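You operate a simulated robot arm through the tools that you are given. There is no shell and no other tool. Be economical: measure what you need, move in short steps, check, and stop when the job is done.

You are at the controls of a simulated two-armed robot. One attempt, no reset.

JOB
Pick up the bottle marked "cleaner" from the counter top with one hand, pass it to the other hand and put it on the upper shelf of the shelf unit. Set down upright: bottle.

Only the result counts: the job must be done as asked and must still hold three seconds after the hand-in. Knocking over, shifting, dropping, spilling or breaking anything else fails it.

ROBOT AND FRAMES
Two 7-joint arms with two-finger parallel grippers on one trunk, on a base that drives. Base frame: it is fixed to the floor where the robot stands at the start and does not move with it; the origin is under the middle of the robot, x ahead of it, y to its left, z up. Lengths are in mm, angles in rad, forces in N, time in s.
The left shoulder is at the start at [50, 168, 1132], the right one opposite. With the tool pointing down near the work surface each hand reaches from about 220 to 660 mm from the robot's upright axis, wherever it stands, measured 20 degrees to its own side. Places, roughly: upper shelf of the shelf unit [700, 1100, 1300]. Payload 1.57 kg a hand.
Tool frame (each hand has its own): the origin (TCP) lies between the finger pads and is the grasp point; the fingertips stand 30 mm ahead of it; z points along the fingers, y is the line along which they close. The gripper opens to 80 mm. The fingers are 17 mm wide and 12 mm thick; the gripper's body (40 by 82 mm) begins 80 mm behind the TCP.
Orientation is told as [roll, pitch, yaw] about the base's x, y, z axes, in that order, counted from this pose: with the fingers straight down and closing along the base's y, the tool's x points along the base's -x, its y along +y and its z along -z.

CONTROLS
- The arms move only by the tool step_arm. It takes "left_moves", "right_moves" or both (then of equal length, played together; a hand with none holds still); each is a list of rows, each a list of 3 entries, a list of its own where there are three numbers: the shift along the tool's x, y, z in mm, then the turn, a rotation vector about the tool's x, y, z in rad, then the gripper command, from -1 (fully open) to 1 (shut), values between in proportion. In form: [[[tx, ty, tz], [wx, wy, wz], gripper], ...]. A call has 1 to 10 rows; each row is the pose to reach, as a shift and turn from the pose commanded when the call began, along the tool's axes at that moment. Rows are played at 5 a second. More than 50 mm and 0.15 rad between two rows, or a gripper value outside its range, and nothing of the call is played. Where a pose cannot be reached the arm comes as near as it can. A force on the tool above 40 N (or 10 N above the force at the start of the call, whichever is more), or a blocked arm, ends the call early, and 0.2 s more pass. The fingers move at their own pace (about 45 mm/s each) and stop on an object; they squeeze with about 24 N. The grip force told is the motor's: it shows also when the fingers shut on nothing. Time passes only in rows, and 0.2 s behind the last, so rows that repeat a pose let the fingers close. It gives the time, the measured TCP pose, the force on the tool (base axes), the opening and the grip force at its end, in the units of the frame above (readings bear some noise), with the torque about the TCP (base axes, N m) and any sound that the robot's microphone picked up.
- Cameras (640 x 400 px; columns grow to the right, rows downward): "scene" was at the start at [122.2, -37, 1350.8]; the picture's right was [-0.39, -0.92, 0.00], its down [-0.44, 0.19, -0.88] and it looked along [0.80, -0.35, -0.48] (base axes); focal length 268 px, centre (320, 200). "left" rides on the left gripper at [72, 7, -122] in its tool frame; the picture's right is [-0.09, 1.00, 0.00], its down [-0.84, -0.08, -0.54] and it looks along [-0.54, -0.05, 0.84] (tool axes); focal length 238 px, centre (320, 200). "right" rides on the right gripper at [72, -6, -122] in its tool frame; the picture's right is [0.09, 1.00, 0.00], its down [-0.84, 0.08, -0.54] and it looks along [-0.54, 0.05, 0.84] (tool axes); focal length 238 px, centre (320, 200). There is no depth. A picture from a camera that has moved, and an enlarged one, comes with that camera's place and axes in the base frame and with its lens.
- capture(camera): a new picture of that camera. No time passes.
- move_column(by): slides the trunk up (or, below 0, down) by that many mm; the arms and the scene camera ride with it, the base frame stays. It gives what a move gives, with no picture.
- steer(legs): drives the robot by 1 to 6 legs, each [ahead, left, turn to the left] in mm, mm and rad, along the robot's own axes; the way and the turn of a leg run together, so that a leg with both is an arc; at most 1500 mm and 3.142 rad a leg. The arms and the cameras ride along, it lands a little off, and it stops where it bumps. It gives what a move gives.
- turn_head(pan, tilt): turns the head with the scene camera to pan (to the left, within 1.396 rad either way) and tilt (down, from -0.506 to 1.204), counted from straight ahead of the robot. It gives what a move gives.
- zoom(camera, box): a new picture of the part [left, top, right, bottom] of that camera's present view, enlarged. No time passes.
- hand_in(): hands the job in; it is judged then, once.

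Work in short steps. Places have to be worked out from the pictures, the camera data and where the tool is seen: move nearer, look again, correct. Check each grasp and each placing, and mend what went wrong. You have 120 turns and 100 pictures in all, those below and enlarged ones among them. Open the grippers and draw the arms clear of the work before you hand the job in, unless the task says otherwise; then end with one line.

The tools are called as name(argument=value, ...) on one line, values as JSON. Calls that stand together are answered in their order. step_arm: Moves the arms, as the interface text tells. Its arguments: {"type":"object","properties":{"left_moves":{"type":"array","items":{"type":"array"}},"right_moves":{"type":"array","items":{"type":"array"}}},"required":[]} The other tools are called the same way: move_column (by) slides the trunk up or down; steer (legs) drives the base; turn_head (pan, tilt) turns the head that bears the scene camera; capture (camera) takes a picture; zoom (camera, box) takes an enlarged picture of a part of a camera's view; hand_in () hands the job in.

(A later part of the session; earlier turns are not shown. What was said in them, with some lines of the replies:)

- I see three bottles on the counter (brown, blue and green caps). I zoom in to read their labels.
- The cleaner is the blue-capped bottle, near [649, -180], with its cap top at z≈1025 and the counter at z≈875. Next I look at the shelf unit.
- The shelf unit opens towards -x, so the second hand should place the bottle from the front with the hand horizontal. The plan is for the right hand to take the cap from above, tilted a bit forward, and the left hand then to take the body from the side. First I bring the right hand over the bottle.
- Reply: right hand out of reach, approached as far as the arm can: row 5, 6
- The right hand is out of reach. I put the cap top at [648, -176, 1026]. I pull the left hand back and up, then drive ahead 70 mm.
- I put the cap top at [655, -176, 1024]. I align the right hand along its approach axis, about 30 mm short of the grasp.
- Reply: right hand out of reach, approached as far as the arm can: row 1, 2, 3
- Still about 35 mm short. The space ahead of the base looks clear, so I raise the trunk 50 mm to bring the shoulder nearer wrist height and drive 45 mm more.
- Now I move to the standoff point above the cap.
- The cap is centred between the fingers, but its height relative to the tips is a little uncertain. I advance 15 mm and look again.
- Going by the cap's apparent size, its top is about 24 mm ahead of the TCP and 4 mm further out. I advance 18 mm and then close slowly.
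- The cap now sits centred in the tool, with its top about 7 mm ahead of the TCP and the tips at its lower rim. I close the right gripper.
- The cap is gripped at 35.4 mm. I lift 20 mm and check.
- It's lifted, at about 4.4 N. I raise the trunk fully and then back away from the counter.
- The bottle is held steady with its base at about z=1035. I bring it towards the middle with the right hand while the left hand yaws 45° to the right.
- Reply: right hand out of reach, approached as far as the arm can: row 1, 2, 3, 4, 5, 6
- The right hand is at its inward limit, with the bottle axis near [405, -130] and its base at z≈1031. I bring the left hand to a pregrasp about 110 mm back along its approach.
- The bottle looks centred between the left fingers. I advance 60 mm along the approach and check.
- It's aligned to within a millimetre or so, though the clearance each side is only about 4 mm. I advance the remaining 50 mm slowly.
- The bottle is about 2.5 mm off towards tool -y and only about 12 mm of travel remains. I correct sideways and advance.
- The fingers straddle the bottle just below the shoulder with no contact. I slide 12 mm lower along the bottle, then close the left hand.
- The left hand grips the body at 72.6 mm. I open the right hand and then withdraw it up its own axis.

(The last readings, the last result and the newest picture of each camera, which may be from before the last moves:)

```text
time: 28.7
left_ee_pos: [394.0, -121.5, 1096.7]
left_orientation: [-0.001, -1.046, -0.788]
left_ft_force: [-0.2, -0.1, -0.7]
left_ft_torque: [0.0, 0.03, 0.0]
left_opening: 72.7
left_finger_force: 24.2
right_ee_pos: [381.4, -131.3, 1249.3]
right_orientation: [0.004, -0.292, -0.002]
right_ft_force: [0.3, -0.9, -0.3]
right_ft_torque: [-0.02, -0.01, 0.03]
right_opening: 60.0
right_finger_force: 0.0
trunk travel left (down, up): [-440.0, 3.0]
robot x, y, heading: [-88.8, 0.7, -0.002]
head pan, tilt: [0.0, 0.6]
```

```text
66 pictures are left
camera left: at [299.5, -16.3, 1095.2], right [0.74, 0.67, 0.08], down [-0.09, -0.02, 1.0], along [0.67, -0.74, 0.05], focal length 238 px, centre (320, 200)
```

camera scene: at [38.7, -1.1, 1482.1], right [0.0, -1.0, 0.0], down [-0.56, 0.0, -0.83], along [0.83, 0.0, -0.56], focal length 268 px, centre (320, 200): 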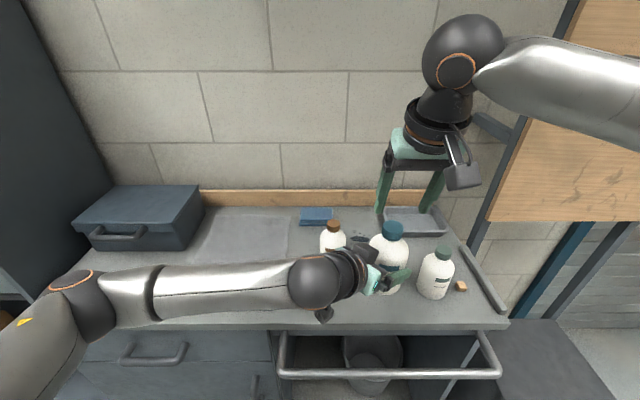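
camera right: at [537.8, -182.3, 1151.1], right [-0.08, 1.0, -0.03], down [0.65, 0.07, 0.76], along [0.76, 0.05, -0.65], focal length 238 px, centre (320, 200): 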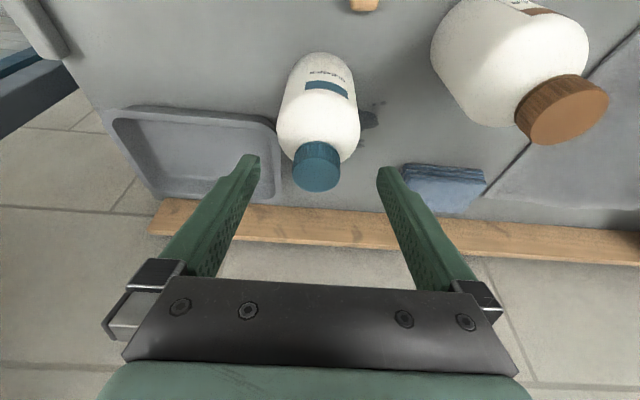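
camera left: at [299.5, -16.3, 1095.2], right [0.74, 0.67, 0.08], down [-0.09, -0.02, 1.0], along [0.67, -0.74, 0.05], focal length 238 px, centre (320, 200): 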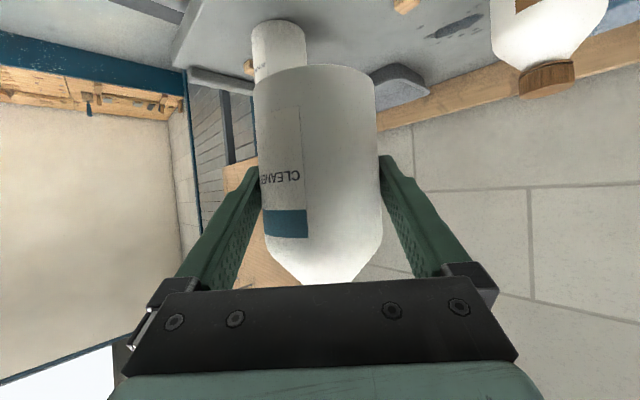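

The left hand holds the bottle alone. I move the right hand aside and drive back from the counter.

step_arm(right_moves=[[[0, -40, -10], [0, 0, 0], -0.5], [[0, -80, -20], [0, 0, 0], -0.5], [[20, -120, -20], [0, 0, 0], -0.5], [[50, -150, -20], [0, 0, 0], -0.5], [[80, -180, -20], [0, 0, 0], -0.5]])

steer(legs=[[-250, 0, 0]])

turn_head(pan=0.9, tilt=0.15)

capture(camera="scene")

```text
time: 29.9
left_ee_pos: [393.9, -121.3, 1095.7]
left_orientation: [0.001, -1.046, -0.789]
left_ft_force: [-0.7, -0.2, -0.9]
left_ft_torque: [0.04, 0.03, 0.01]
left_opening: 72.7
left_finger_force: 23.7
right_ee_pos: [298.5, -313.3, 1246.4]
right_orientation: [0.005, -0.292, -0.001]
right_ft_force: [0.3, -0.1, 0.0]
right_ft_torque: [-0.03, 0.03, 0.02]
right_opening: 60.2
right_finger_force: 0.0
trunk travel left (down, up): [-440.0, 3.0]
robot x, y, heading: [-87.6, -0.8, -0.0]
head pan, tilt: [0.0, 0.6]
```

```text
time: 31.7
left_ee_pos: [148.6, -120.5, 1096.1]
left_orientation: [0.003, -1.045, -0.788]
left_ft_force: [-1.0, 0.5, -0.2]
left_ft_torque: [0.06, 0.05, 0.02]
left_opening: 72.4
left_finger_force: 23.8
right_ee_pos: [52.8, -313.6, 1246.0]
right_orientation: [0.003, -0.291, -0.002]
right_ft_force: [-0.7, -0.2, 0.6]
right_ft_torque: [-0.05, -0.01, -0.01]
right_opening: 60.0
right_finger_force: 0.1
trunk travel left (down, up): [-440.0, 3.0]
robot x, y, heading: [-333.8, 1.9, -0.003]
head pan, tilt: [0.0, 0.6]
```

```text
time: 32.9
left_ee_pos: [150.4, -121.9, 1096.0]
left_orientation: [0.001, -1.047, -0.788]
left_ft_force: [0.4, -0.1, -0.3]
left_ft_torque: [0.05, 0.05, -0.03]
left_opening: 72.5
left_finger_force: 24.1
right_ee_pos: [53.4, -313.9, 1246.3]
right_orientation: [0.001, -0.292, -0.004]
right_ft_force: [0.0, -0.7, -1.5]
right_ft_torque: [0.01, -0.01, -0.02]
right_opening: 59.7
right_finger_force: 0.1
trunk travel left (down, up): [-440.0, 3.0]
robot x, y, heading: [-336.1, -0.6, 0.004]
head pan, tilt: [0.901, 0.15]
```

```text
65 pictures are left
camera scene: at [-237.5, 71.9, 1523.5], right [0.78, -0.62, 0.0], down [-0.09, -0.12, -0.99], along [0.62, 0.77, -0.15], focal length 268 px, centre (320, 200)
```

scene: 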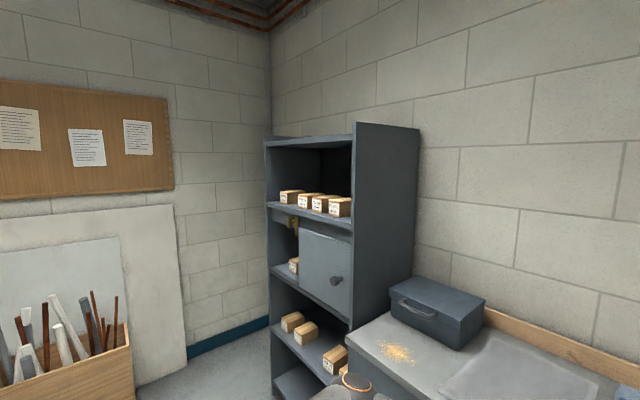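

I zoom in on the upper shelf to see the free space around the boxes.

zoom(camera="scene", box=[250, 110, 430, 250])

capture(camera="left")

```text
2.86 times, centred on (340, 180) of scene
camera zoom: at [-237.5, 71.9, 1523.5], right [0.78, -0.62, 0.0], down [-0.09, -0.12, -0.99], along [0.62, 0.77, -0.15], focal length 766 px, centre (263, 257)
```

zoom: 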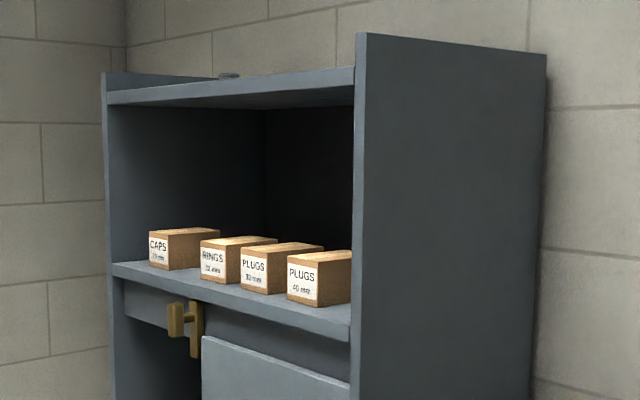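

```text
63 pictures are left
camera left: at [53.7, -16.3, 1095.0], right [0.74, 0.67, 0.08], down [-0.09, -0.02, 1.0], along [0.67, -0.74, 0.05], focal length 238 px, centre (320, 200)
```

left: 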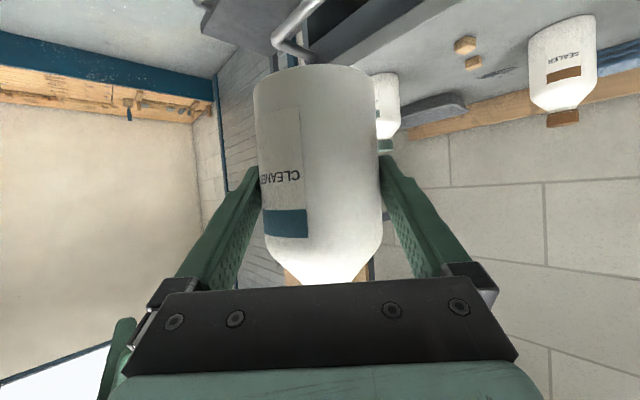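

The upper shelf is at z≈1285 with its front edge at x≈460. Four boxes about 60 mm high stand near the front, with a gap of about 100 mm near y≈1229 between CAPS and RINGS and free room behind. I turn the left hand to point straight ahead, shifting it left.

step_arm(left_moves=[[[13, 26, -22.5], [-0.1133, 0, -0.0655], 1], [[26, 52, -45], [-0.2267, 0, -0.131], 1], [[39, 78, -67.5], [-0.34, 0, -0.1965], 1], [[52, 104, -90], [-0.4533, 0, -0.262], 1], [[65, 130, -112.5], [-0.5667, 0, -0.3275], 1], [[78, 156, -135], [-0.68, 0, -0.393], 1]])

capture(camera="left")

```text
time: 34.3
left_ee_pos: [149.7, 97.8, 1095.0]
left_orientation: [-0.003, -1.047, 0.002]
left_ft_force: [1.5, -0.5, -0.3]
left_ft_torque: [0.03, 0.02, -0.01]
left_opening: 72.5
left_finger_force: 24.0
right_ee_pos: [52.6, -312.3, 1246.4]
right_orientation: [0.003, -0.29, -0.004]
right_ft_force: [-0.5, 0.5, 0.7]
right_ft_torque: [0.01, -0.01, 0.0]
right_opening: 60.1
right_finger_force: 0.0
trunk travel left (down, up): [-440.0, 3.0]
robot x, y, heading: [-336.1, -0.5, -0.005]
head pan, tilt: [0.901, 0.15]
```

```text
62 pictures are left
camera left: at [8.6, 105.2, 1093.7], right [0.05, 1.0, 0.08], down [-0.05, -0.08, 1.0], along [1.0, -0.05, 0.05], focal length 238 px, centre (320, 200)
```

left: 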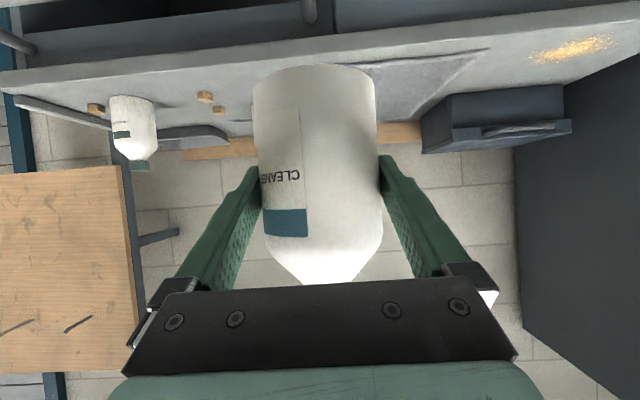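

The bottle sits securely. I raise it 320 mm.

step_arm(left_moves=[[[-34.6, 0, -20], [0, 0, 0], 1], [[-69.3, 0, -40], [0, 0, 0], 1], [[-104, 0, -60], [0, 0, 0], 1], [[-138.5, 0, -80], [0, 0, 0], 1], [[-173, 0, -100], [0, 0, 0], 1], [[-208, 0, -120], [0, 0, 0], 1], [[-242, 0, -140], [0, 0, 0], 1], [[-277, 0, -160], [0, 0, 0], 1]])

turn_head(pan=0.25, tilt=0.2)

capture(camera="scene")

```text
time: 36.1
left_ee_pos: [147.3, 95.2, 1417.7]
left_orientation: [0.001, -1.046, -0.004]
left_ft_force: [-0.8, -0.2, -3.9]
left_ft_torque: [0.0, 0.07, -0.03]
left_opening: 72.5
left_finger_force: 24.1
right_ee_pos: [52.6, -312.6, 1246.6]
right_orientation: [0.003, -0.29, -0.004]
right_ft_force: [0.4, 0.7, -0.1]
right_ft_torque: [0.01, 0.03, -0.01]
right_opening: 60.1
right_finger_force: 0.0
trunk travel left (down, up): [-440.0, 3.0]
robot x, y, heading: [-335.3, 1.9, -0.0]
head pan, tilt: [0.901, 0.15]
```

```text
time: 37.2
left_ee_pos: [147.2, 96.0, 1417.6]
left_orientation: [0.0, -1.049, -0.001]
left_ft_force: [0.4, 0.3, -3.5]
left_ft_torque: [-0.01, 0.09, 0.0]
left_opening: 72.5
left_finger_force: 23.9
right_ee_pos: [52.7, -313.1, 1246.1]
right_orientation: [0.005, -0.295, -0.003]
right_ft_force: [-1.0, 0.1, -0.4]
right_ft_torque: [0.02, -0.01, 0.0]
right_opening: 60.1
right_finger_force: 0.1
trunk travel left (down, up): [-440.0, 3.0]
robot x, y, heading: [-335.7, 1.9, -0.003]
head pan, tilt: [0.25, 0.201]
```

```text
61 pictures are left
camera scene: at [-205.0, 22.4, 1518.8], right [0.24, -0.97, 0.0], down [-0.19, -0.05, -0.98], along [0.95, 0.24, -0.2], focal length 268 px, centre (320, 200)
```

scene: 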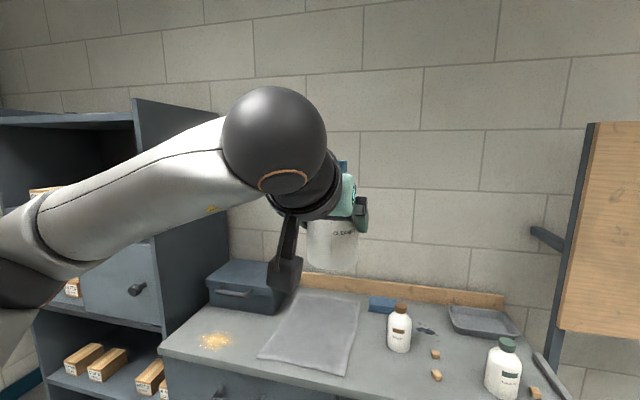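

It reads about 3.9 N, so it's held firmly. I drive left to bring the hand in line with the gap.

steer(legs=[[0, 1130, 0]])

turn_head(pan=-0.1, tilt=0.25)

capture(camera="scene")

capture(camera="left")

capture(camera="right")

```text
time: 47.3
left_ee_pos: [152.4, 1216.9, 1418.8]
left_orientation: [-0.001, -1.046, -0.007]
left_ft_force: [-0.5, 0.3, -3.9]
left_ft_torque: [0.0, 0.06, -0.04]
left_opening: 72.3
left_finger_force: 24.3
right_ee_pos: [56.1, 807.1, 1246.3]
right_orientation: [0.004, -0.292, -0.009]
right_ft_force: [-0.4, -0.3, 0.3]
right_ft_torque: [0.01, 0.0, 0.0]
right_opening: 60.1
right_finger_force: 0.1
trunk travel left (down, up): [-440.0, 3.0]
robot x, y, heading: [-331.8, 1123.8, -0.01]
head pan, tilt: [0.25, 0.201]
```

```text
time: 48.1
left_ee_pos: [153.7, 1216.7, 1417.8]
left_orientation: [0.001, -1.046, -0.007]
left_ft_force: [-0.1, -0.1, -3.9]
left_ft_torque: [0.02, 0.05, -0.03]
left_opening: 72.4
left_finger_force: 24.1
right_ee_pos: [56.7, 807.9, 1246.7]
right_orientation: [0.003, -0.291, -0.007]
right_ft_force: [-0.8, -0.3, 0.0]
right_ft_torque: [0.01, 0.03, 0.01]
right_opening: 59.7
right_finger_force: 0.1
trunk travel left (down, up): [-440.0, 3.0]
robot x, y, heading: [-329.6, 1124.2, -0.003]
head pan, tilt: [-0.099, 0.25]
```

```text
60 pictures are left
camera scene: at [-197.1, 1111.7, 1514.3], right [-0.11, -0.99, 0.0], down [-0.25, 0.03, -0.97], along [0.96, -0.1, -0.25], focal length 268 px, centre (320, 200)
```

scene: 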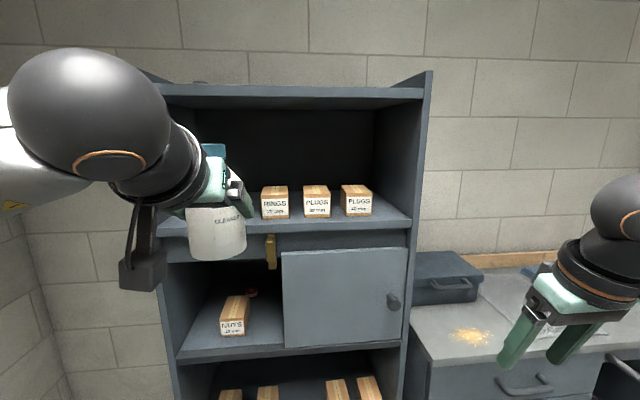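

```text
59 pictures are left
camera left: at [11.5, 1223.6, 1416.8], right [0.05, 1.0, 0.08], down [-0.05, -0.08, 1.0], along [1.0, -0.06, 0.05], focal length 238 px, centre (320, 200)
```

left: 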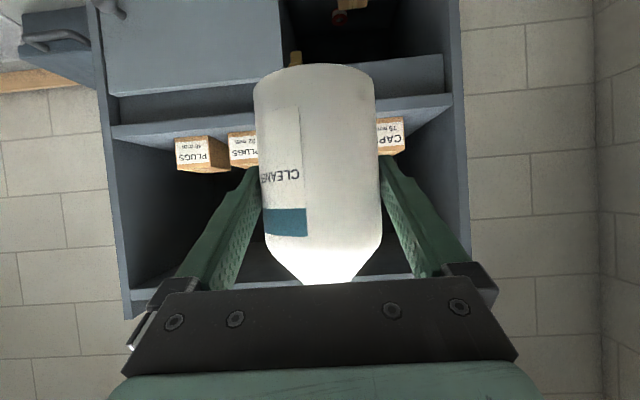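

```text
58 pictures are left
camera right: at [-47.2, 800.3, 1342.1], right [-0.08, 1.0, -0.02], down [0.65, 0.07, 0.76], along [0.76, 0.05, -0.65], focal length 238 px, centre (320, 200)
```

right: 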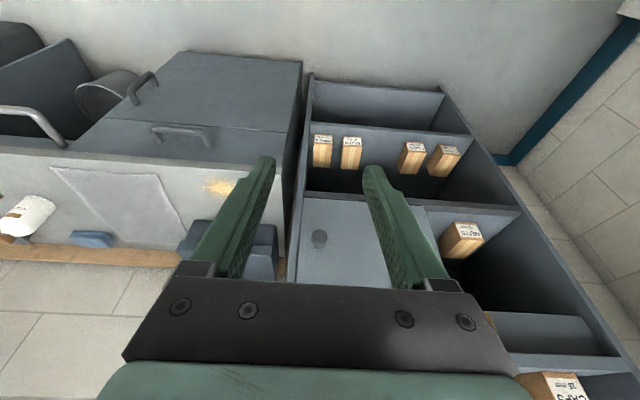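

I zoom to measure the shelf and boxes.

zoom(camera="scene", box=[150, 70, 440, 250])

zoom(camera="left", box=[90, 60, 480, 303])

```text
2.21 times, centred on (295, 160) of scene
camera zoom: at [-197.1, 1111.7, 1514.3], right [-0.11, -0.99, 0.0], down [-0.25, 0.03, -0.97], along [0.96, -0.1, -0.25], focal length 591 px, centre (375, 288)
```

zoom: 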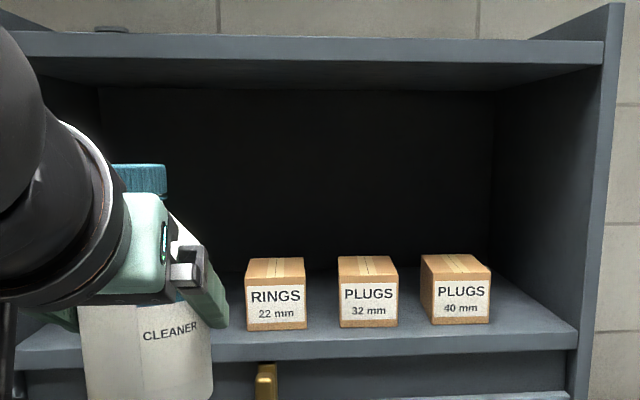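

```text
1.64 times, centred on (285, 182) of left
camera zoom: at [11.5, 1223.6, 1416.8], right [0.05, 1.0, 0.08], down [-0.05, -0.08, 1.0], along [1.0, -0.06, 0.05], focal length 391 px, centre (377, 230)
```

zoom: 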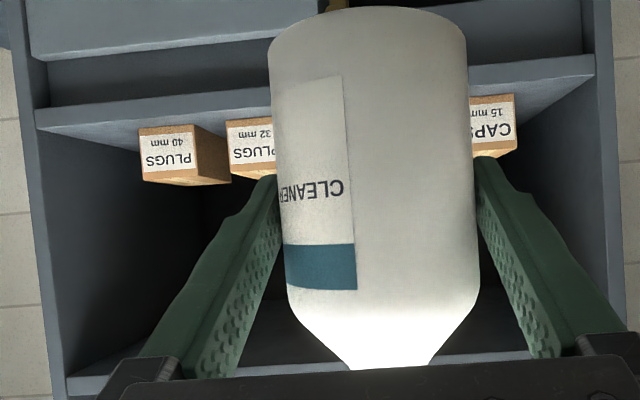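

Gap between RINGS and CAPS is y≈1196–1300, box tops at z≈1351 and box backs at x≈607. My target is the bottle axis at [665, 1248]. In free space I first extend the left arm 140 mm forward and 31 mm left, and pull the right hand back.

step_arm(left_moves=[[[-17.5, 8, 30], [0, 0, 0], 1], [[-35, 16, 60.5], [0, 0, 0], 1], [[-52.5, 24, 91], [0, 0, 0], 1], [[-70, 31, 121], [0, 0, 0], 1]], right_moves=[[[22, 0, -7], [0, 0, 0], -0.5], [[44, 0, -13], [0, 0, 0], -0.5], [[66, 0, -20], [0, 0, 0], -0.5], [[86, 0, -26], [0, 0, 0], -0.5]])

capture(camera="scene")

capture(camera="left")

```text
time: 49.1
left_ee_pos: [295.3, 1247.5, 1416.8]
left_orientation: [0.002, -1.046, -0.006]
left_ft_force: [-0.2, -0.3, -4.2]
left_ft_torque: [0.0, 0.06, 0.01]
left_opening: 72.4
left_finger_force: 24.2
right_ee_pos: [-30.9, 808.0, 1244.9]
right_orientation: [0.002, -0.291, -0.008]
right_ft_force: [-0.5, 0.1, 0.3]
right_ft_torque: [0.04, -0.01, 0.02]
right_opening: 59.8
right_finger_force: 0.1
trunk travel left (down, up): [-440.0, 3.0]
robot x, y, heading: [-328.7, 1123.8, -0.009]
head pan, tilt: [-0.099, 0.25]
```

```text
55 pictures are left
camera scene: at [-196.4, 1111.4, 1514.2], right [-0.11, -0.99, 0.0], down [-0.25, 0.03, -0.97], along [0.96, -0.1, -0.25], focal length 268 px, centre (320, 200)
```

scene: 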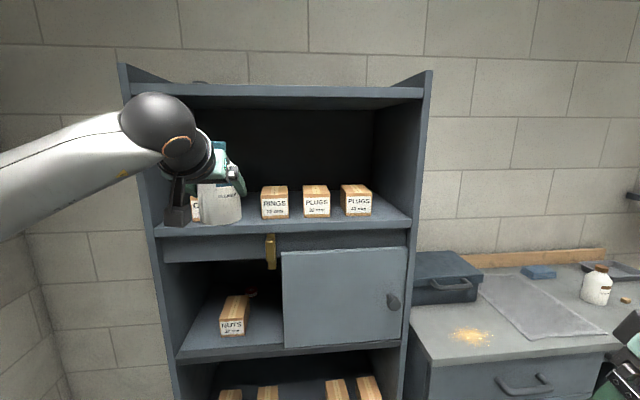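

```text
54 pictures are left
camera left: at [153.5, 1254.5, 1414.7], right [0.05, 1.0, 0.08], down [-0.05, -0.08, 1.0], along [1.0, -0.06, 0.05], focal length 238 px, centre (320, 200)
```

left: 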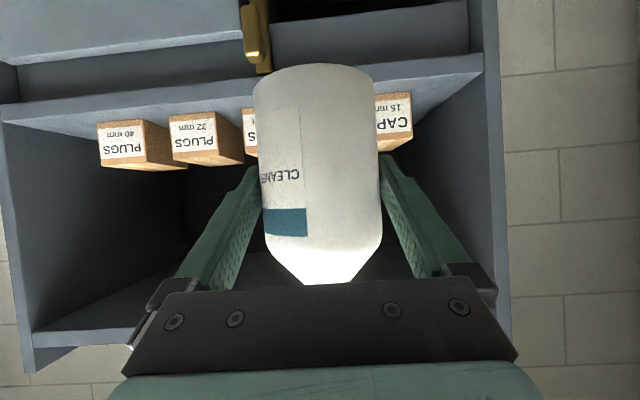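

All clear so far. I drive 150 mm ahead, bringing the bottle to just before the boxes.

steer(legs=[[150, 0, 0.006]])

capture(camera="scene")

capture(camera="left")

```text
time: 50.5
left_ee_pos: [447.6, 1251.7, 1414.9]
left_orientation: [0.001, -1.045, 0.001]
left_ft_force: [1.0, -0.6, -4.1]
left_ft_torque: [0.0, 0.07, 0.03]
left_opening: 72.4
left_finger_force: 23.7
right_ee_pos: [126.5, 810.9, 1246.2]
right_orientation: [0.002, -0.29, -0.001]
right_ft_force: [0.5, 0.6, -0.1]
right_ft_torque: [0.02, 0.02, -0.01]
right_opening: 60.0
right_finger_force: 0.1
trunk travel left (down, up): [-440.0, 3.0]
robot x, y, heading: [-177.2, 1122.9, -0.002]
head pan, tilt: [-0.099, 0.25]
```

```text
53 pictures are left
camera scene: at [-41.9, 1112.4, 1514.2], right [-0.1, -1.0, 0.0], down [-0.25, 0.02, -0.97], along [0.96, -0.09, -0.25], focal length 268 px, centre (320, 200)
```

scene: 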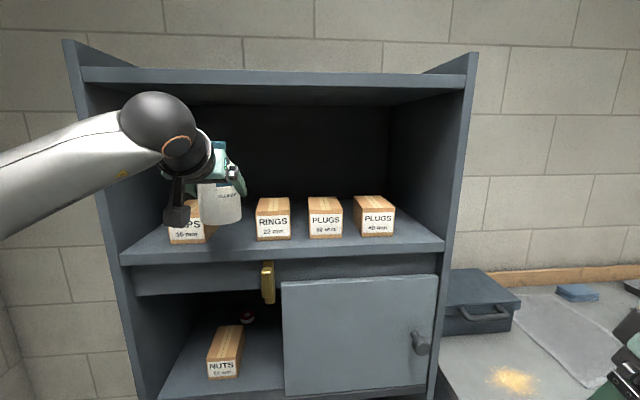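

```text
52 pictures are left
camera left: at [306.2, 1258.2, 1414.9], right [0.04, 1.0, 0.08], down [-0.05, -0.08, 1.0], along [1.0, -0.05, 0.05], focal length 238 px, centre (320, 200)
```

left: 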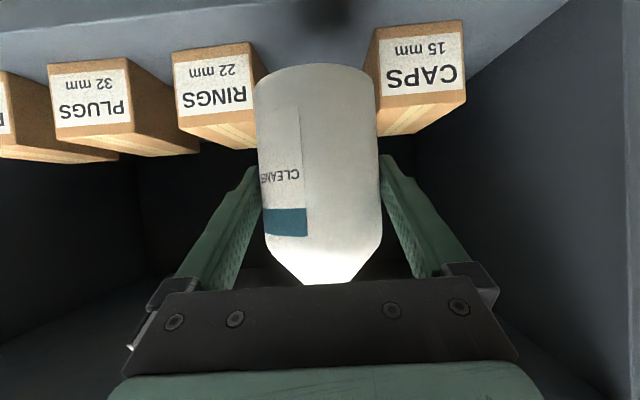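

The gap is y≈1205–1301 and the hand is centred at 1252. I raise 8 mm for clearance above the box tops (≈1353) and drive 100 mm further in.

step_arm(left_moves=[[[-7, 1, -4], [0, 0, 0], 1], [[-7, 1, -4], [0, 0, 0], 1]])

steer(legs=[[100, 0, 0]])

capture(camera="left")

capture(camera="scene")

```text
time: 51.1
left_ee_pos: [446.8, 1253.5, 1422.9]
left_orientation: [0.001, -1.045, 0.002]
left_ft_force: [0.4, -0.6, -4.1]
left_ft_torque: [0.01, 0.04, 0.03]
left_opening: 72.6
left_finger_force: 24.3
right_ee_pos: [126.7, 810.0, 1246.1]
right_orientation: [0.0, -0.29, 0.002]
right_ft_force: [-0.5, 0.0, 0.6]
right_ft_torque: [0.02, 0.0, -0.02]
right_opening: 59.8
right_finger_force: 0.0
trunk travel left (down, up): [-440.0, 3.0]
robot x, y, heading: [-175.5, 1122.8, 0.002]
head pan, tilt: [-0.099, 0.25]
```

```text
time: 52.3
left_ee_pos: [546.2, 1253.0, 1422.7]
left_orientation: [-0.002, -1.045, 0.002]
left_ft_force: [-0.9, 0.3, -4.1]
left_ft_torque: [0.02, 0.03, 0.01]
left_opening: 72.3
left_finger_force: 24.4
right_ee_pos: [226.7, 810.0, 1244.7]
right_orientation: [0.003, -0.292, 0.001]
right_ft_force: [0.4, 0.4, -0.3]
right_ft_torque: [0.01, 0.02, 0.01]
right_opening: 60.1
right_finger_force: 0.2
trunk travel left (down, up): [-440.0, 3.0]
robot x, y, heading: [-77.3, 1122.2, -0.001]
head pan, tilt: [-0.099, 0.25]
```

```text
51 pictures are left
camera left: at [405.5, 1259.9, 1422.1], right [0.04, 1.0, 0.08], down [-0.05, -0.08, 1.0], along [1.0, -0.05, 0.05], focal length 238 px, centre (320, 200)
```

left: 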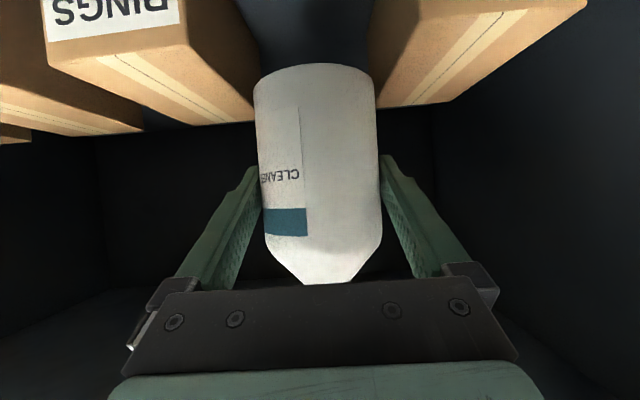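

```text
50 pictures are left
camera scene: at [57.4, 1112.5, 1514.2], right [-0.1, -1.0, 0.0], down [-0.25, 0.02, -0.97], along [0.96, -0.09, -0.25], focal length 268 px, centre (320, 200)
```

scene: 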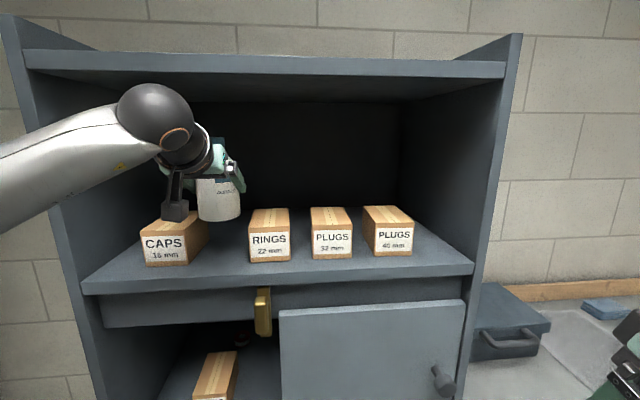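

The box backs are at x≈628, so the bottle axis should go to x≈685. I drive 140 mm further in, since everything clears.

steer(legs=[[140, 0, 0]])

capture(camera="left")

capture(camera="scene")

```text
time: 53.6
left_ee_pos: [688.0, 1253.3, 1423.0]
left_orientation: [0.002, -1.045, 0.0]
left_ft_force: [0.2, -0.1, -4.2]
left_ft_torque: [-0.01, 0.08, -0.02]
left_opening: 72.3
left_finger_force: 24.2
right_ee_pos: [366.7, 810.5, 1246.4]
right_orientation: [0.002, -0.29, -0.001]
right_ft_force: [0.4, 0.1, 1.1]
right_ft_torque: [0.0, 0.03, 0.02]
right_opening: 59.8
right_finger_force: 0.1
trunk travel left (down, up): [-440.0, 3.0]
robot x, y, heading: [61.8, 1121.9, -0.002]
head pan, tilt: [-0.099, 0.25]
```

```text
49 pictures are left
camera left: at [546.1, 1259.6, 1422.0], right [0.04, 1.0, 0.08], down [-0.05, -0.08, 1.0], along [1.0, -0.05, 0.05], focal length 238 px, centre (320, 200)
```

left: 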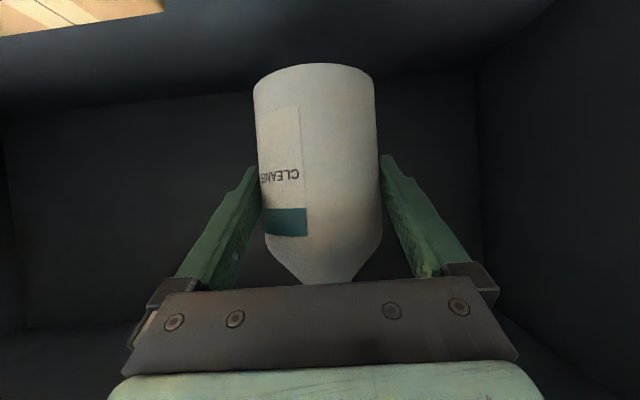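

```text
48 pictures are left
camera scene: at [198.0, 1112.6, 1514.2], right [-0.1, -1.0, 0.0], down [-0.25, 0.02, -0.97], along [0.96, -0.1, -0.25], focal length 268 px, centre (320, 200)
```

scene: 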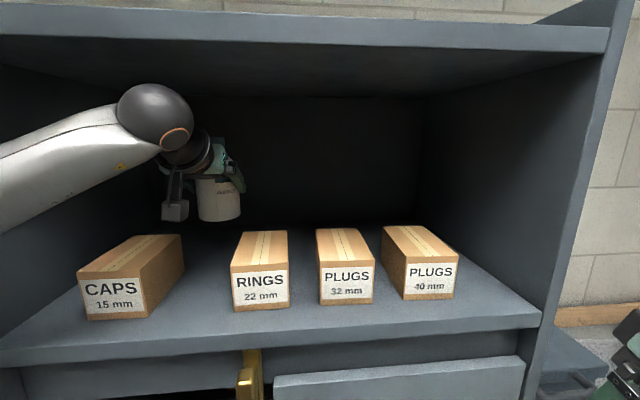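

The gap is 1200–1297 and the camera block sits inside it. I shift 5 mm right and lower 50 mm.

step_arm(left_moves=[[[0, -5, 0], [0, 0, 0], 1], [[13, -5, 7.5], [0, 0, 0], 1], [[26, -5, 15], [0, 0, 0], 1], [[35, -5, 20], [0, 0, 0], 1], [[43, -5, 25], [0, 0, 0], 1]])

capture(camera="scene")

capture(camera="left")

```text
time: 54.8
left_ee_pos: [687.5, 1247.2, 1373.6]
left_orientation: [0.0, -1.046, -0.001]
left_ft_force: [0.5, -0.3, -4.7]
left_ft_torque: [-0.04, 0.04, 0.01]
left_opening: 72.4
left_finger_force: 23.7
right_ee_pos: [365.9, 810.4, 1246.2]
right_orientation: [0.002, -0.292, 0.001]
right_ft_force: [-0.2, 0.5, 0.7]
right_ft_torque: [0.01, 0.0, 0.03]
right_opening: 60.1
right_finger_force: 0.0
trunk travel left (down, up): [-440.0, 3.0]
robot x, y, heading: [66.4, 1121.8, 0.002]
head pan, tilt: [-0.099, 0.25]
```

```text
47 pictures are left
camera scene: at [197.2, 1112.6, 1514.3], right [-0.1, -1.0, 0.0], down [-0.25, 0.02, -0.97], along [0.96, -0.1, -0.25], focal length 268 px, centre (320, 200)
```

scene: 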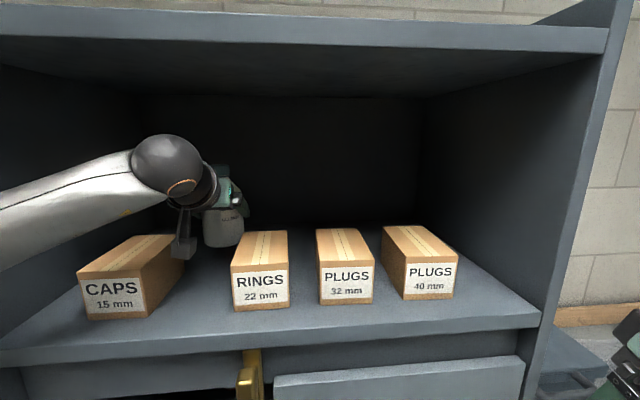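

```text
46 pictures are left
camera left: at [545.4, 1255.4, 1373.1], right [0.04, 1.0, 0.08], down [-0.05, -0.08, 1.0], along [1.0, -0.05, 0.05], focal length 238 px, centre (320, 200)
```

left: 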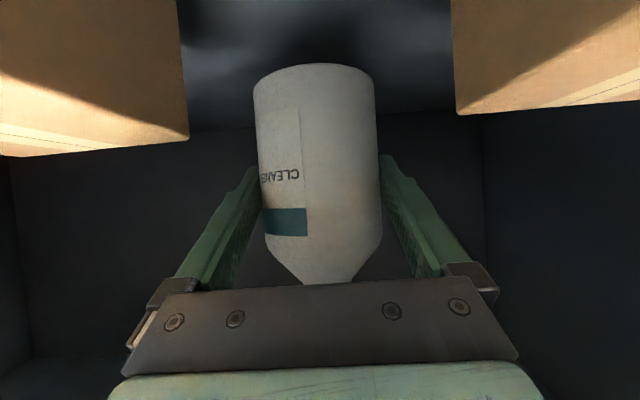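

The camera block is centred in the gap, with the boxes about 45 mm to either side of it. I continue lowering in 4 mm steps until contact.

step_arm(left_moves=[[[3.5, 0, 2], [0, 0, 0], 1], [[7, 0, 4], [0, 0, 0], 1], [[10.4, 0, 6], [0, 0, 0], 1], [[13.9, 0, 8], [0, 0, 0], 1]])

capture(camera="left")

```text
time: 55.8
left_ee_pos: [686.8, 1248.9, 1357.5]
left_orientation: [-0.001, -1.045, 0.0]
left_ft_force: [-0.7, -0.3, -3.9]
left_ft_torque: [0.0, 0.07, -0.01]
left_opening: 72.4
left_finger_force: 24.1
right_ee_pos: [365.7, 809.9, 1245.3]
right_orientation: [0.001, -0.29, -0.002]
right_ft_force: [-0.1, -0.4, -0.1]
right_ft_torque: [0.0, 0.02, 0.01]
right_opening: 60.1
right_finger_force: 0.1
trunk travel left (down, up): [-440.0, 3.0]
robot x, y, heading: [64.8, 1124.8, -0.004]
head pan, tilt: [-0.099, 0.25]
```

```text
45 pictures are left
camera left: at [545.9, 1255.0, 1356.7], right [0.04, 1.0, 0.08], down [-0.05, -0.08, 1.0], along [1.0, -0.05, 0.05], focal length 238 px, centre (320, 200)
```

left: 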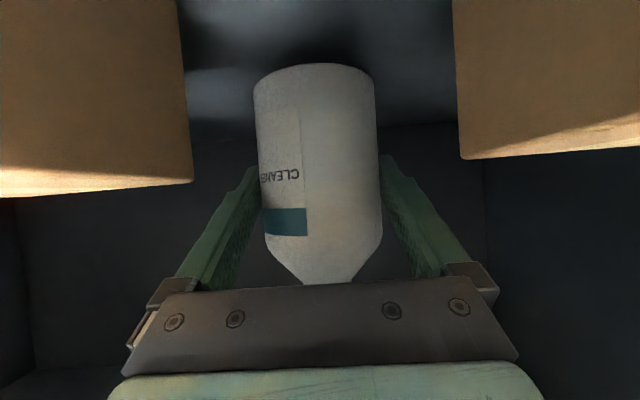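

No contact yet, so I lower further in 2 mm steps.

step_arm(left_moves=[[[1.7, 0, 1], [0, 0, 0], 1], [[3.5, 0, 2], [0, 0, 0], 1], [[5.2, 0, 3], [0, 0, 0], 1], [[6.9, 0, 4], [0, 0, 0], 1]])

```text
time: 56.8
left_ee_pos: [689.2, 1247.8, 1350.0]
left_orientation: [0.0, -1.047, 0.002]
left_ft_force: [-0.5, 0.3, -4.6]
left_ft_torque: [-0.01, 0.06, -0.01]
left_opening: 72.5
left_finger_force: 24.7
right_ee_pos: [365.6, 810.2, 1246.7]
right_orientation: [-0.001, -0.291, 0.001]
right_ft_force: [0.1, 0.0, -0.2]
right_ft_torque: [-0.01, -0.03, 0.0]
right_opening: 59.9
right_finger_force: 0.0
trunk travel left (down, up): [-440.0, 3.0]
robot x, y, heading: [65.2, 1124.8, -0.001]
head pan, tilt: [-0.099, 0.25]
```

step_arm(left_moves=[[[1.7, 0, 1], [0, 0, 0], 1], [[3.5, 0, 2], [0, 0, 0], 1], [[5.2, 0, 3], [0, 0, 0], 1]])

zoom(camera="scene", box=[130, 140, 310, 300])

```text
time: 57.6
left_ee_pos: [688.6, 1246.4, 1343.8]
left_orientation: [-0.001, -1.045, 0.001]
left_ft_force: [0.2, 0.0, -4.1]
left_ft_torque: [0.01, 0.04, -0.02]
left_opening: 72.2
left_finger_force: 23.7
right_ee_pos: [366.2, 810.2, 1246.5]
right_orientation: [0.001, -0.291, 0.001]
right_ft_force: [0.6, 0.5, -0.9]
right_ft_torque: [0.01, 0.04, -0.01]
right_opening: 60.0
right_finger_force: 0.1
trunk travel left (down, up): [-440.0, 3.0]
robot x, y, heading: [63.2, 1121.6, 0.006]
head pan, tilt: [-0.099, 0.25]
```

```text
2.50 times, centred on (220, 220) of scene
camera zoom: at [197.2, 1112.7, 1514.2], right [-0.1, -1.0, 0.0], down [-0.25, 0.02, -0.97], along [0.96, -0.1, -0.25], focal length 670 px, centre (570, 150)
```

zoom: 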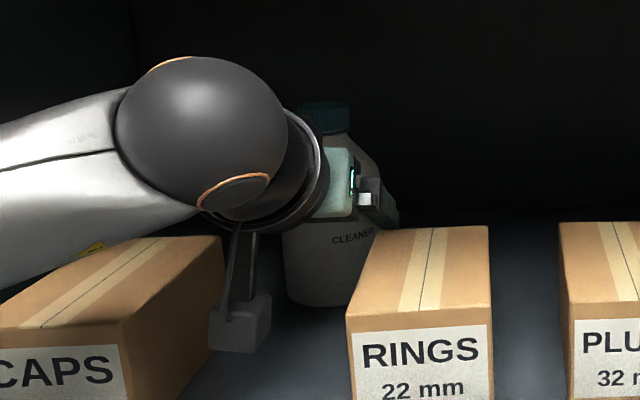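

The base looks within a few mm of the shelf. I continue gently.

step_arm(left_moves=[[[1.7, 0, 1], [0, 0, 0], 1], [[3.5, 0, 2], [0, 0, 0], 1], [[5.2, 0, 3], [0, 0, 0], 1]])

```text
time: 58.4
left_ee_pos: [687.2, 1247.0, 1342.6]
left_orientation: [-0.004, -1.055, 0.004]
left_ft_force: [5.5, -1.4, 13.2]
left_ft_torque: [-0.31, -0.13, 0.03]
left_opening: 72.8
left_finger_force: 23.8
right_ee_pos: [364.7, 809.9, 1245.8]
right_orientation: [0.005, -0.291, -0.001]
right_ft_force: [0.0, 0.7, -0.7]
right_ft_torque: [0.0, -0.01, 0.01]
right_opening: 60.0
right_finger_force: 0.0
trunk travel left (down, up): [-440.0, 3.0]
robot x, y, heading: [62.8, 1124.2, -0.005]
head pan, tilt: [-0.099, 0.25]
```

Contact with the shelf at about 17 N. I relax 3.5 mm upward and check the bottle before opening.

step_arm(left_moves=[[[-1.7, 0, -1], [0, 0, 0], 1], [[-3, 0, -1.8], [0, 0, 0], 1]])

capture(camera="left")

zoom(camera="scene", box=[130, 140, 310, 300])

```text
time: 59.0
left_ee_pos: [684.6, 1248.4, 1342.8]
left_orientation: [0.0, -1.049, 0.002]
left_ft_force: [4.9, -0.2, 11.0]
left_ft_torque: [-0.31, -0.47, 0.03]
left_opening: 72.9
left_finger_force: 23.6
right_ee_pos: [365.3, 810.5, 1245.7]
right_orientation: [0.0, -0.292, -0.001]
right_ft_force: [0.2, -0.3, -0.1]
right_ft_torque: [-0.03, 0.03, -0.01]
right_opening: 60.2
right_finger_force: 0.1
trunk travel left (down, up): [-440.0, 3.0]
robot x, y, heading: [64.0, 1122.5, 0.004]
head pan, tilt: [-0.099, 0.25]
```

```text
43 pictures are left
camera left: at [544.0, 1254.4, 1341.0], right [0.04, 1.0, 0.08], down [-0.05, -0.08, 1.0], along [1.0, -0.05, 0.05], focal length 238 px, centre (320, 200)
```

left: 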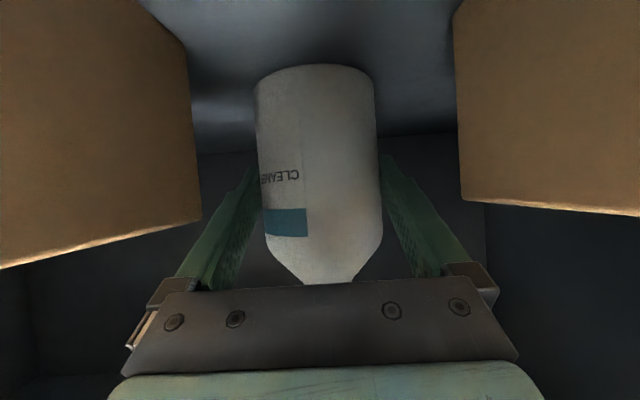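

```text
2.50 times, centred on (220, 220) of scene
camera zoom: at [195.9, 1112.3, 1514.4], right [-0.1, -1.0, 0.0], down [-0.25, 0.02, -0.97], along [0.96, -0.1, -0.25], focal length 670 px, centre (570, 150)
```

zoom: 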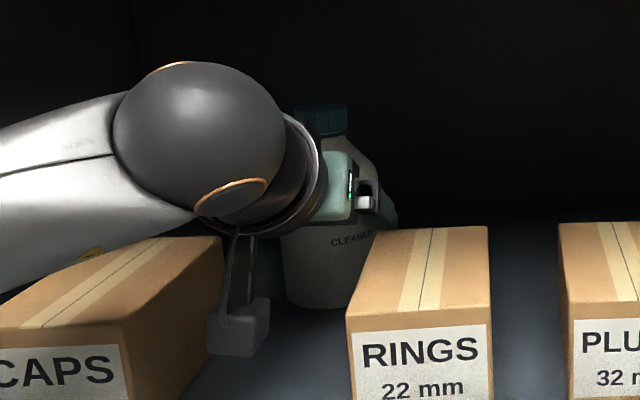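

Only the bottle appears to touch, with its base at z≈1285, which matches the shelf. I relax a little more, then open the gripper slowly.

step_arm(left_moves=[[[-1, 0, -0.6], [0, 0, 0], 1], [[-1.5, 0, -0.9], [0, 0, 0], 1]])

```text
time: 59.6
left_ee_pos: [686.7, 1247.6, 1342.1]
left_orientation: [0.001, -1.046, -0.002]
left_ft_force: [0.5, -0.2, 6.4]
left_ft_torque: [-0.16, -0.45, -0.05]
left_opening: 72.5
left_finger_force: 24.1
right_ee_pos: [364.3, 810.4, 1247.3]
right_orientation: [0.003, -0.29, 0.0]
right_ft_force: [0.0, -1.1, -0.1]
right_ft_torque: [0.01, 0.02, 0.02]
right_opening: 59.9
right_finger_force: 0.1
trunk travel left (down, up): [-440.0, 3.0]
robot x, y, heading: [61.6, 1120.7, 0.004]
head pan, tilt: [-0.099, 0.25]
```

step_arm(left_moves=[[[-0.7, 0, -0.4], [0, 0, 0], 0.9], [[-0.7, 0, -0.4], [0, 0, 0], 0], [[-0.7, 0, -0.4], [0, 0, 0], -1], [[-0.7, 0, -0.4], [0, 0, 0], -1]])

capture(camera="left")

zoom(camera="scene", box=[130, 140, 310, 300])

```text
time: 60.6
left_ee_pos: [686.3, 1248.1, 1343.2]
left_orientation: [0.001, -1.046, 0.001]
left_ft_force: [0.7, -0.1, 0.0]
left_ft_torque: [0.02, -0.01, -0.01]
left_opening: 80.2
left_finger_force: 0.1
right_ee_pos: [365.2, 810.0, 1246.0]
right_orientation: [0.0, -0.291, 0.0]
right_ft_force: [-0.2, -0.8, -0.4]
right_ft_torque: [-0.04, 0.02, 0.0]
right_opening: 60.2
right_finger_force: 0.1
trunk travel left (down, up): [-440.0, 3.0]
robot x, y, heading: [64.8, 1122.9, -0.0]
head pan, tilt: [-0.099, 0.25]
```

```text
41 pictures are left
camera left: at [545.1, 1254.7, 1342.1], right [0.04, 1.0, 0.08], down [-0.05, -0.08, 1.0], along [1.0, -0.05, 0.05], focal length 238 px, centre (320, 200)
```

left: 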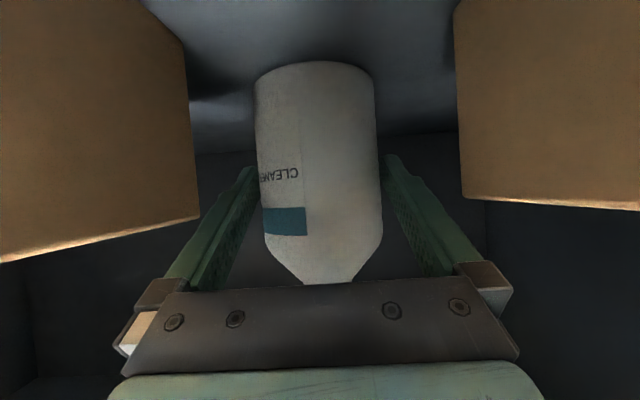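

```text
2.50 times, centred on (220, 220) of scene
camera zoom: at [196.7, 1112.6, 1514.3], right [-0.1, -1.0, 0.0], down [-0.25, 0.02, -0.97], along [0.96, -0.1, -0.25], focal length 670 px, centre (570, 150)
```

zoom: 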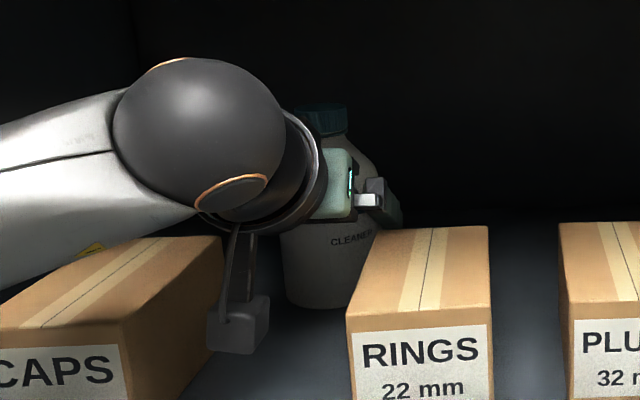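

Released: zero force and the bottle stands upright. I withdraw straight back along the finger axis.

step_arm(left_moves=[[[0, 0, -12], [0, 0, 0], -1], [[0, 0, -25], [0, 0, 0], -1], [[0, 0, -40], [0, 0, 0], -1], [[0, 0, -60], [0, 0, 0], -1], [[0, 0, -80], [0, 0, 0], -1], [[0, 0, -100], [0, 0, 0], -1]])

capture(camera="left")

capture(camera="scene")

```text
time: 62.0
left_ee_pos: [596.6, 1246.6, 1394.2]
left_orientation: [0.0, -1.048, 0.002]
left_ft_force: [-0.2, 0.2, 0.5]
left_ft_torque: [-0.02, 0.01, 0.01]
left_opening: 80.1
left_finger_force: 0.0
right_ee_pos: [365.4, 809.6, 1246.3]
right_orientation: [0.002, -0.291, 0.001]
right_ft_force: [0.2, 0.0, 0.5]
right_ft_torque: [0.0, 0.0, -0.02]
right_opening: 60.1
right_finger_force: 0.1
trunk travel left (down, up): [-440.0, 3.0]
robot x, y, heading: [61.4, 1122.1, -0.001]
head pan, tilt: [-0.099, 0.25]
```

```text
39 pictures are left
camera left: at [455.8, 1254.5, 1393.5], right [0.04, 1.0, 0.08], down [-0.05, -0.08, 1.0], along [1.0, -0.05, 0.05], focal length 238 px, centre (320, 200)
```

left: 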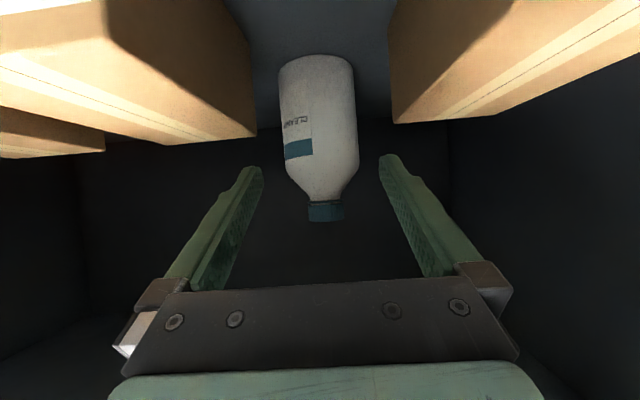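

```text
38 pictures are left
camera scene: at [196.2, 1112.5, 1514.4], right [-0.1, -1.0, 0.0], down [-0.25, 0.02, -0.97], along [0.96, -0.1, -0.25], focal length 268 px, centre (320, 200)
```

scene: 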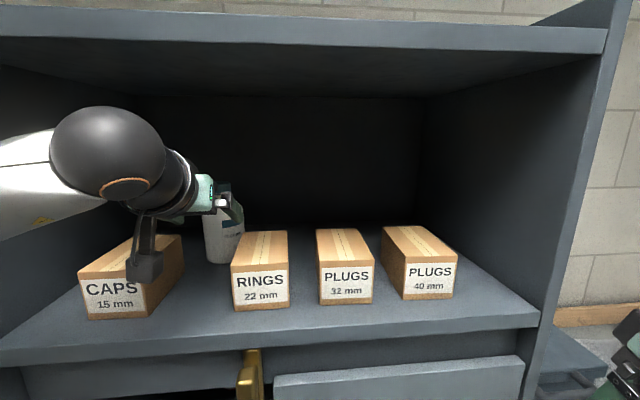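

The bottle stands upright behind the boxes, and nothing else has moved. I drive back to clear the shelf.

steer(legs=[[-380, 0, 0]])

zoom(camera="scene", box=[120, 70, 440, 270])

capture(camera="left")

```text
time: 64.3
left_ee_pos: [230.8, 1247.1, 1394.3]
left_orientation: [0.0, -1.047, -0.003]
left_ft_force: [0.4, 0.0, 0.2]
left_ft_torque: [0.02, 0.0, -0.02]
left_opening: 80.0
left_finger_force: 0.1
right_ee_pos: [-1.4, 809.5, 1246.1]
right_orientation: [0.003, -0.292, -0.002]
right_ft_force: [0.6, 0.0, -0.4]
right_ft_torque: [-0.07, 0.0, 0.01]
right_opening: 60.1
right_finger_force: 0.1
trunk travel left (down, up): [-440.0, 3.0]
robot x, y, heading: [-298.4, 1121.7, -0.001]
head pan, tilt: [-0.099, 0.25]
```

```text
2.00 times, centred on (280, 170) of scene
camera zoom: at [-170.0, 1112.3, 1514.4], right [-0.1, -0.99, 0.0], down [-0.25, 0.02, -0.97], along [0.96, -0.1, -0.25], focal length 536 px, centre (400, 260)
```

zoom: 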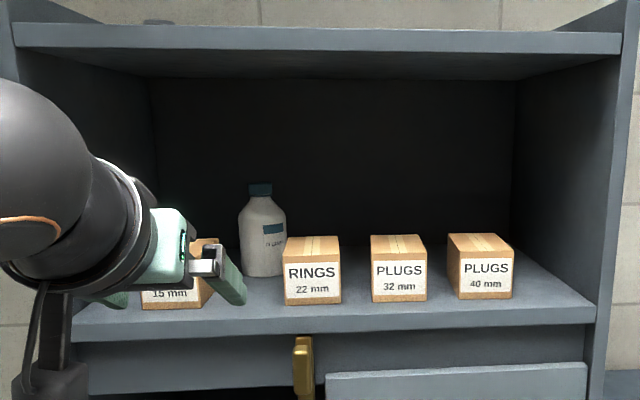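

```text
36 pictures are left
camera left: at [90.3, 1253.8, 1393.3], right [0.05, 1.0, 0.08], down [-0.05, -0.08, 1.0], along [1.0, -0.05, 0.05], focal length 238 px, centre (320, 200)
```

left: 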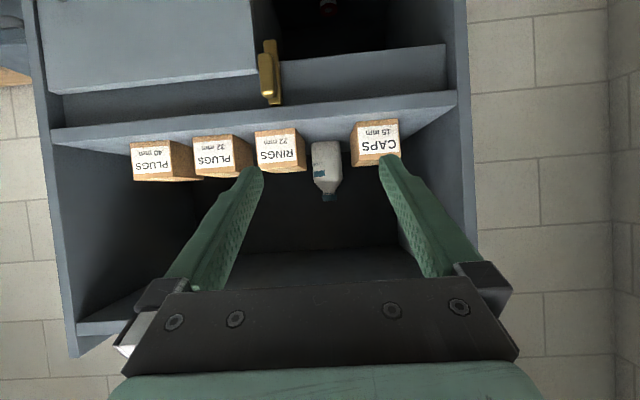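

The cleaner bottle stands upright on the upper shelf, the boxes have not moved, and both hands are open and clear. I hand in.

hand_in()

```text
The job is handed in.
```

The bottle marked "cleaner" went from the right hand to the left and now stands upright on the upper shelf, behind the boxes; I saw nothing else disturbed, and the job is handed in.
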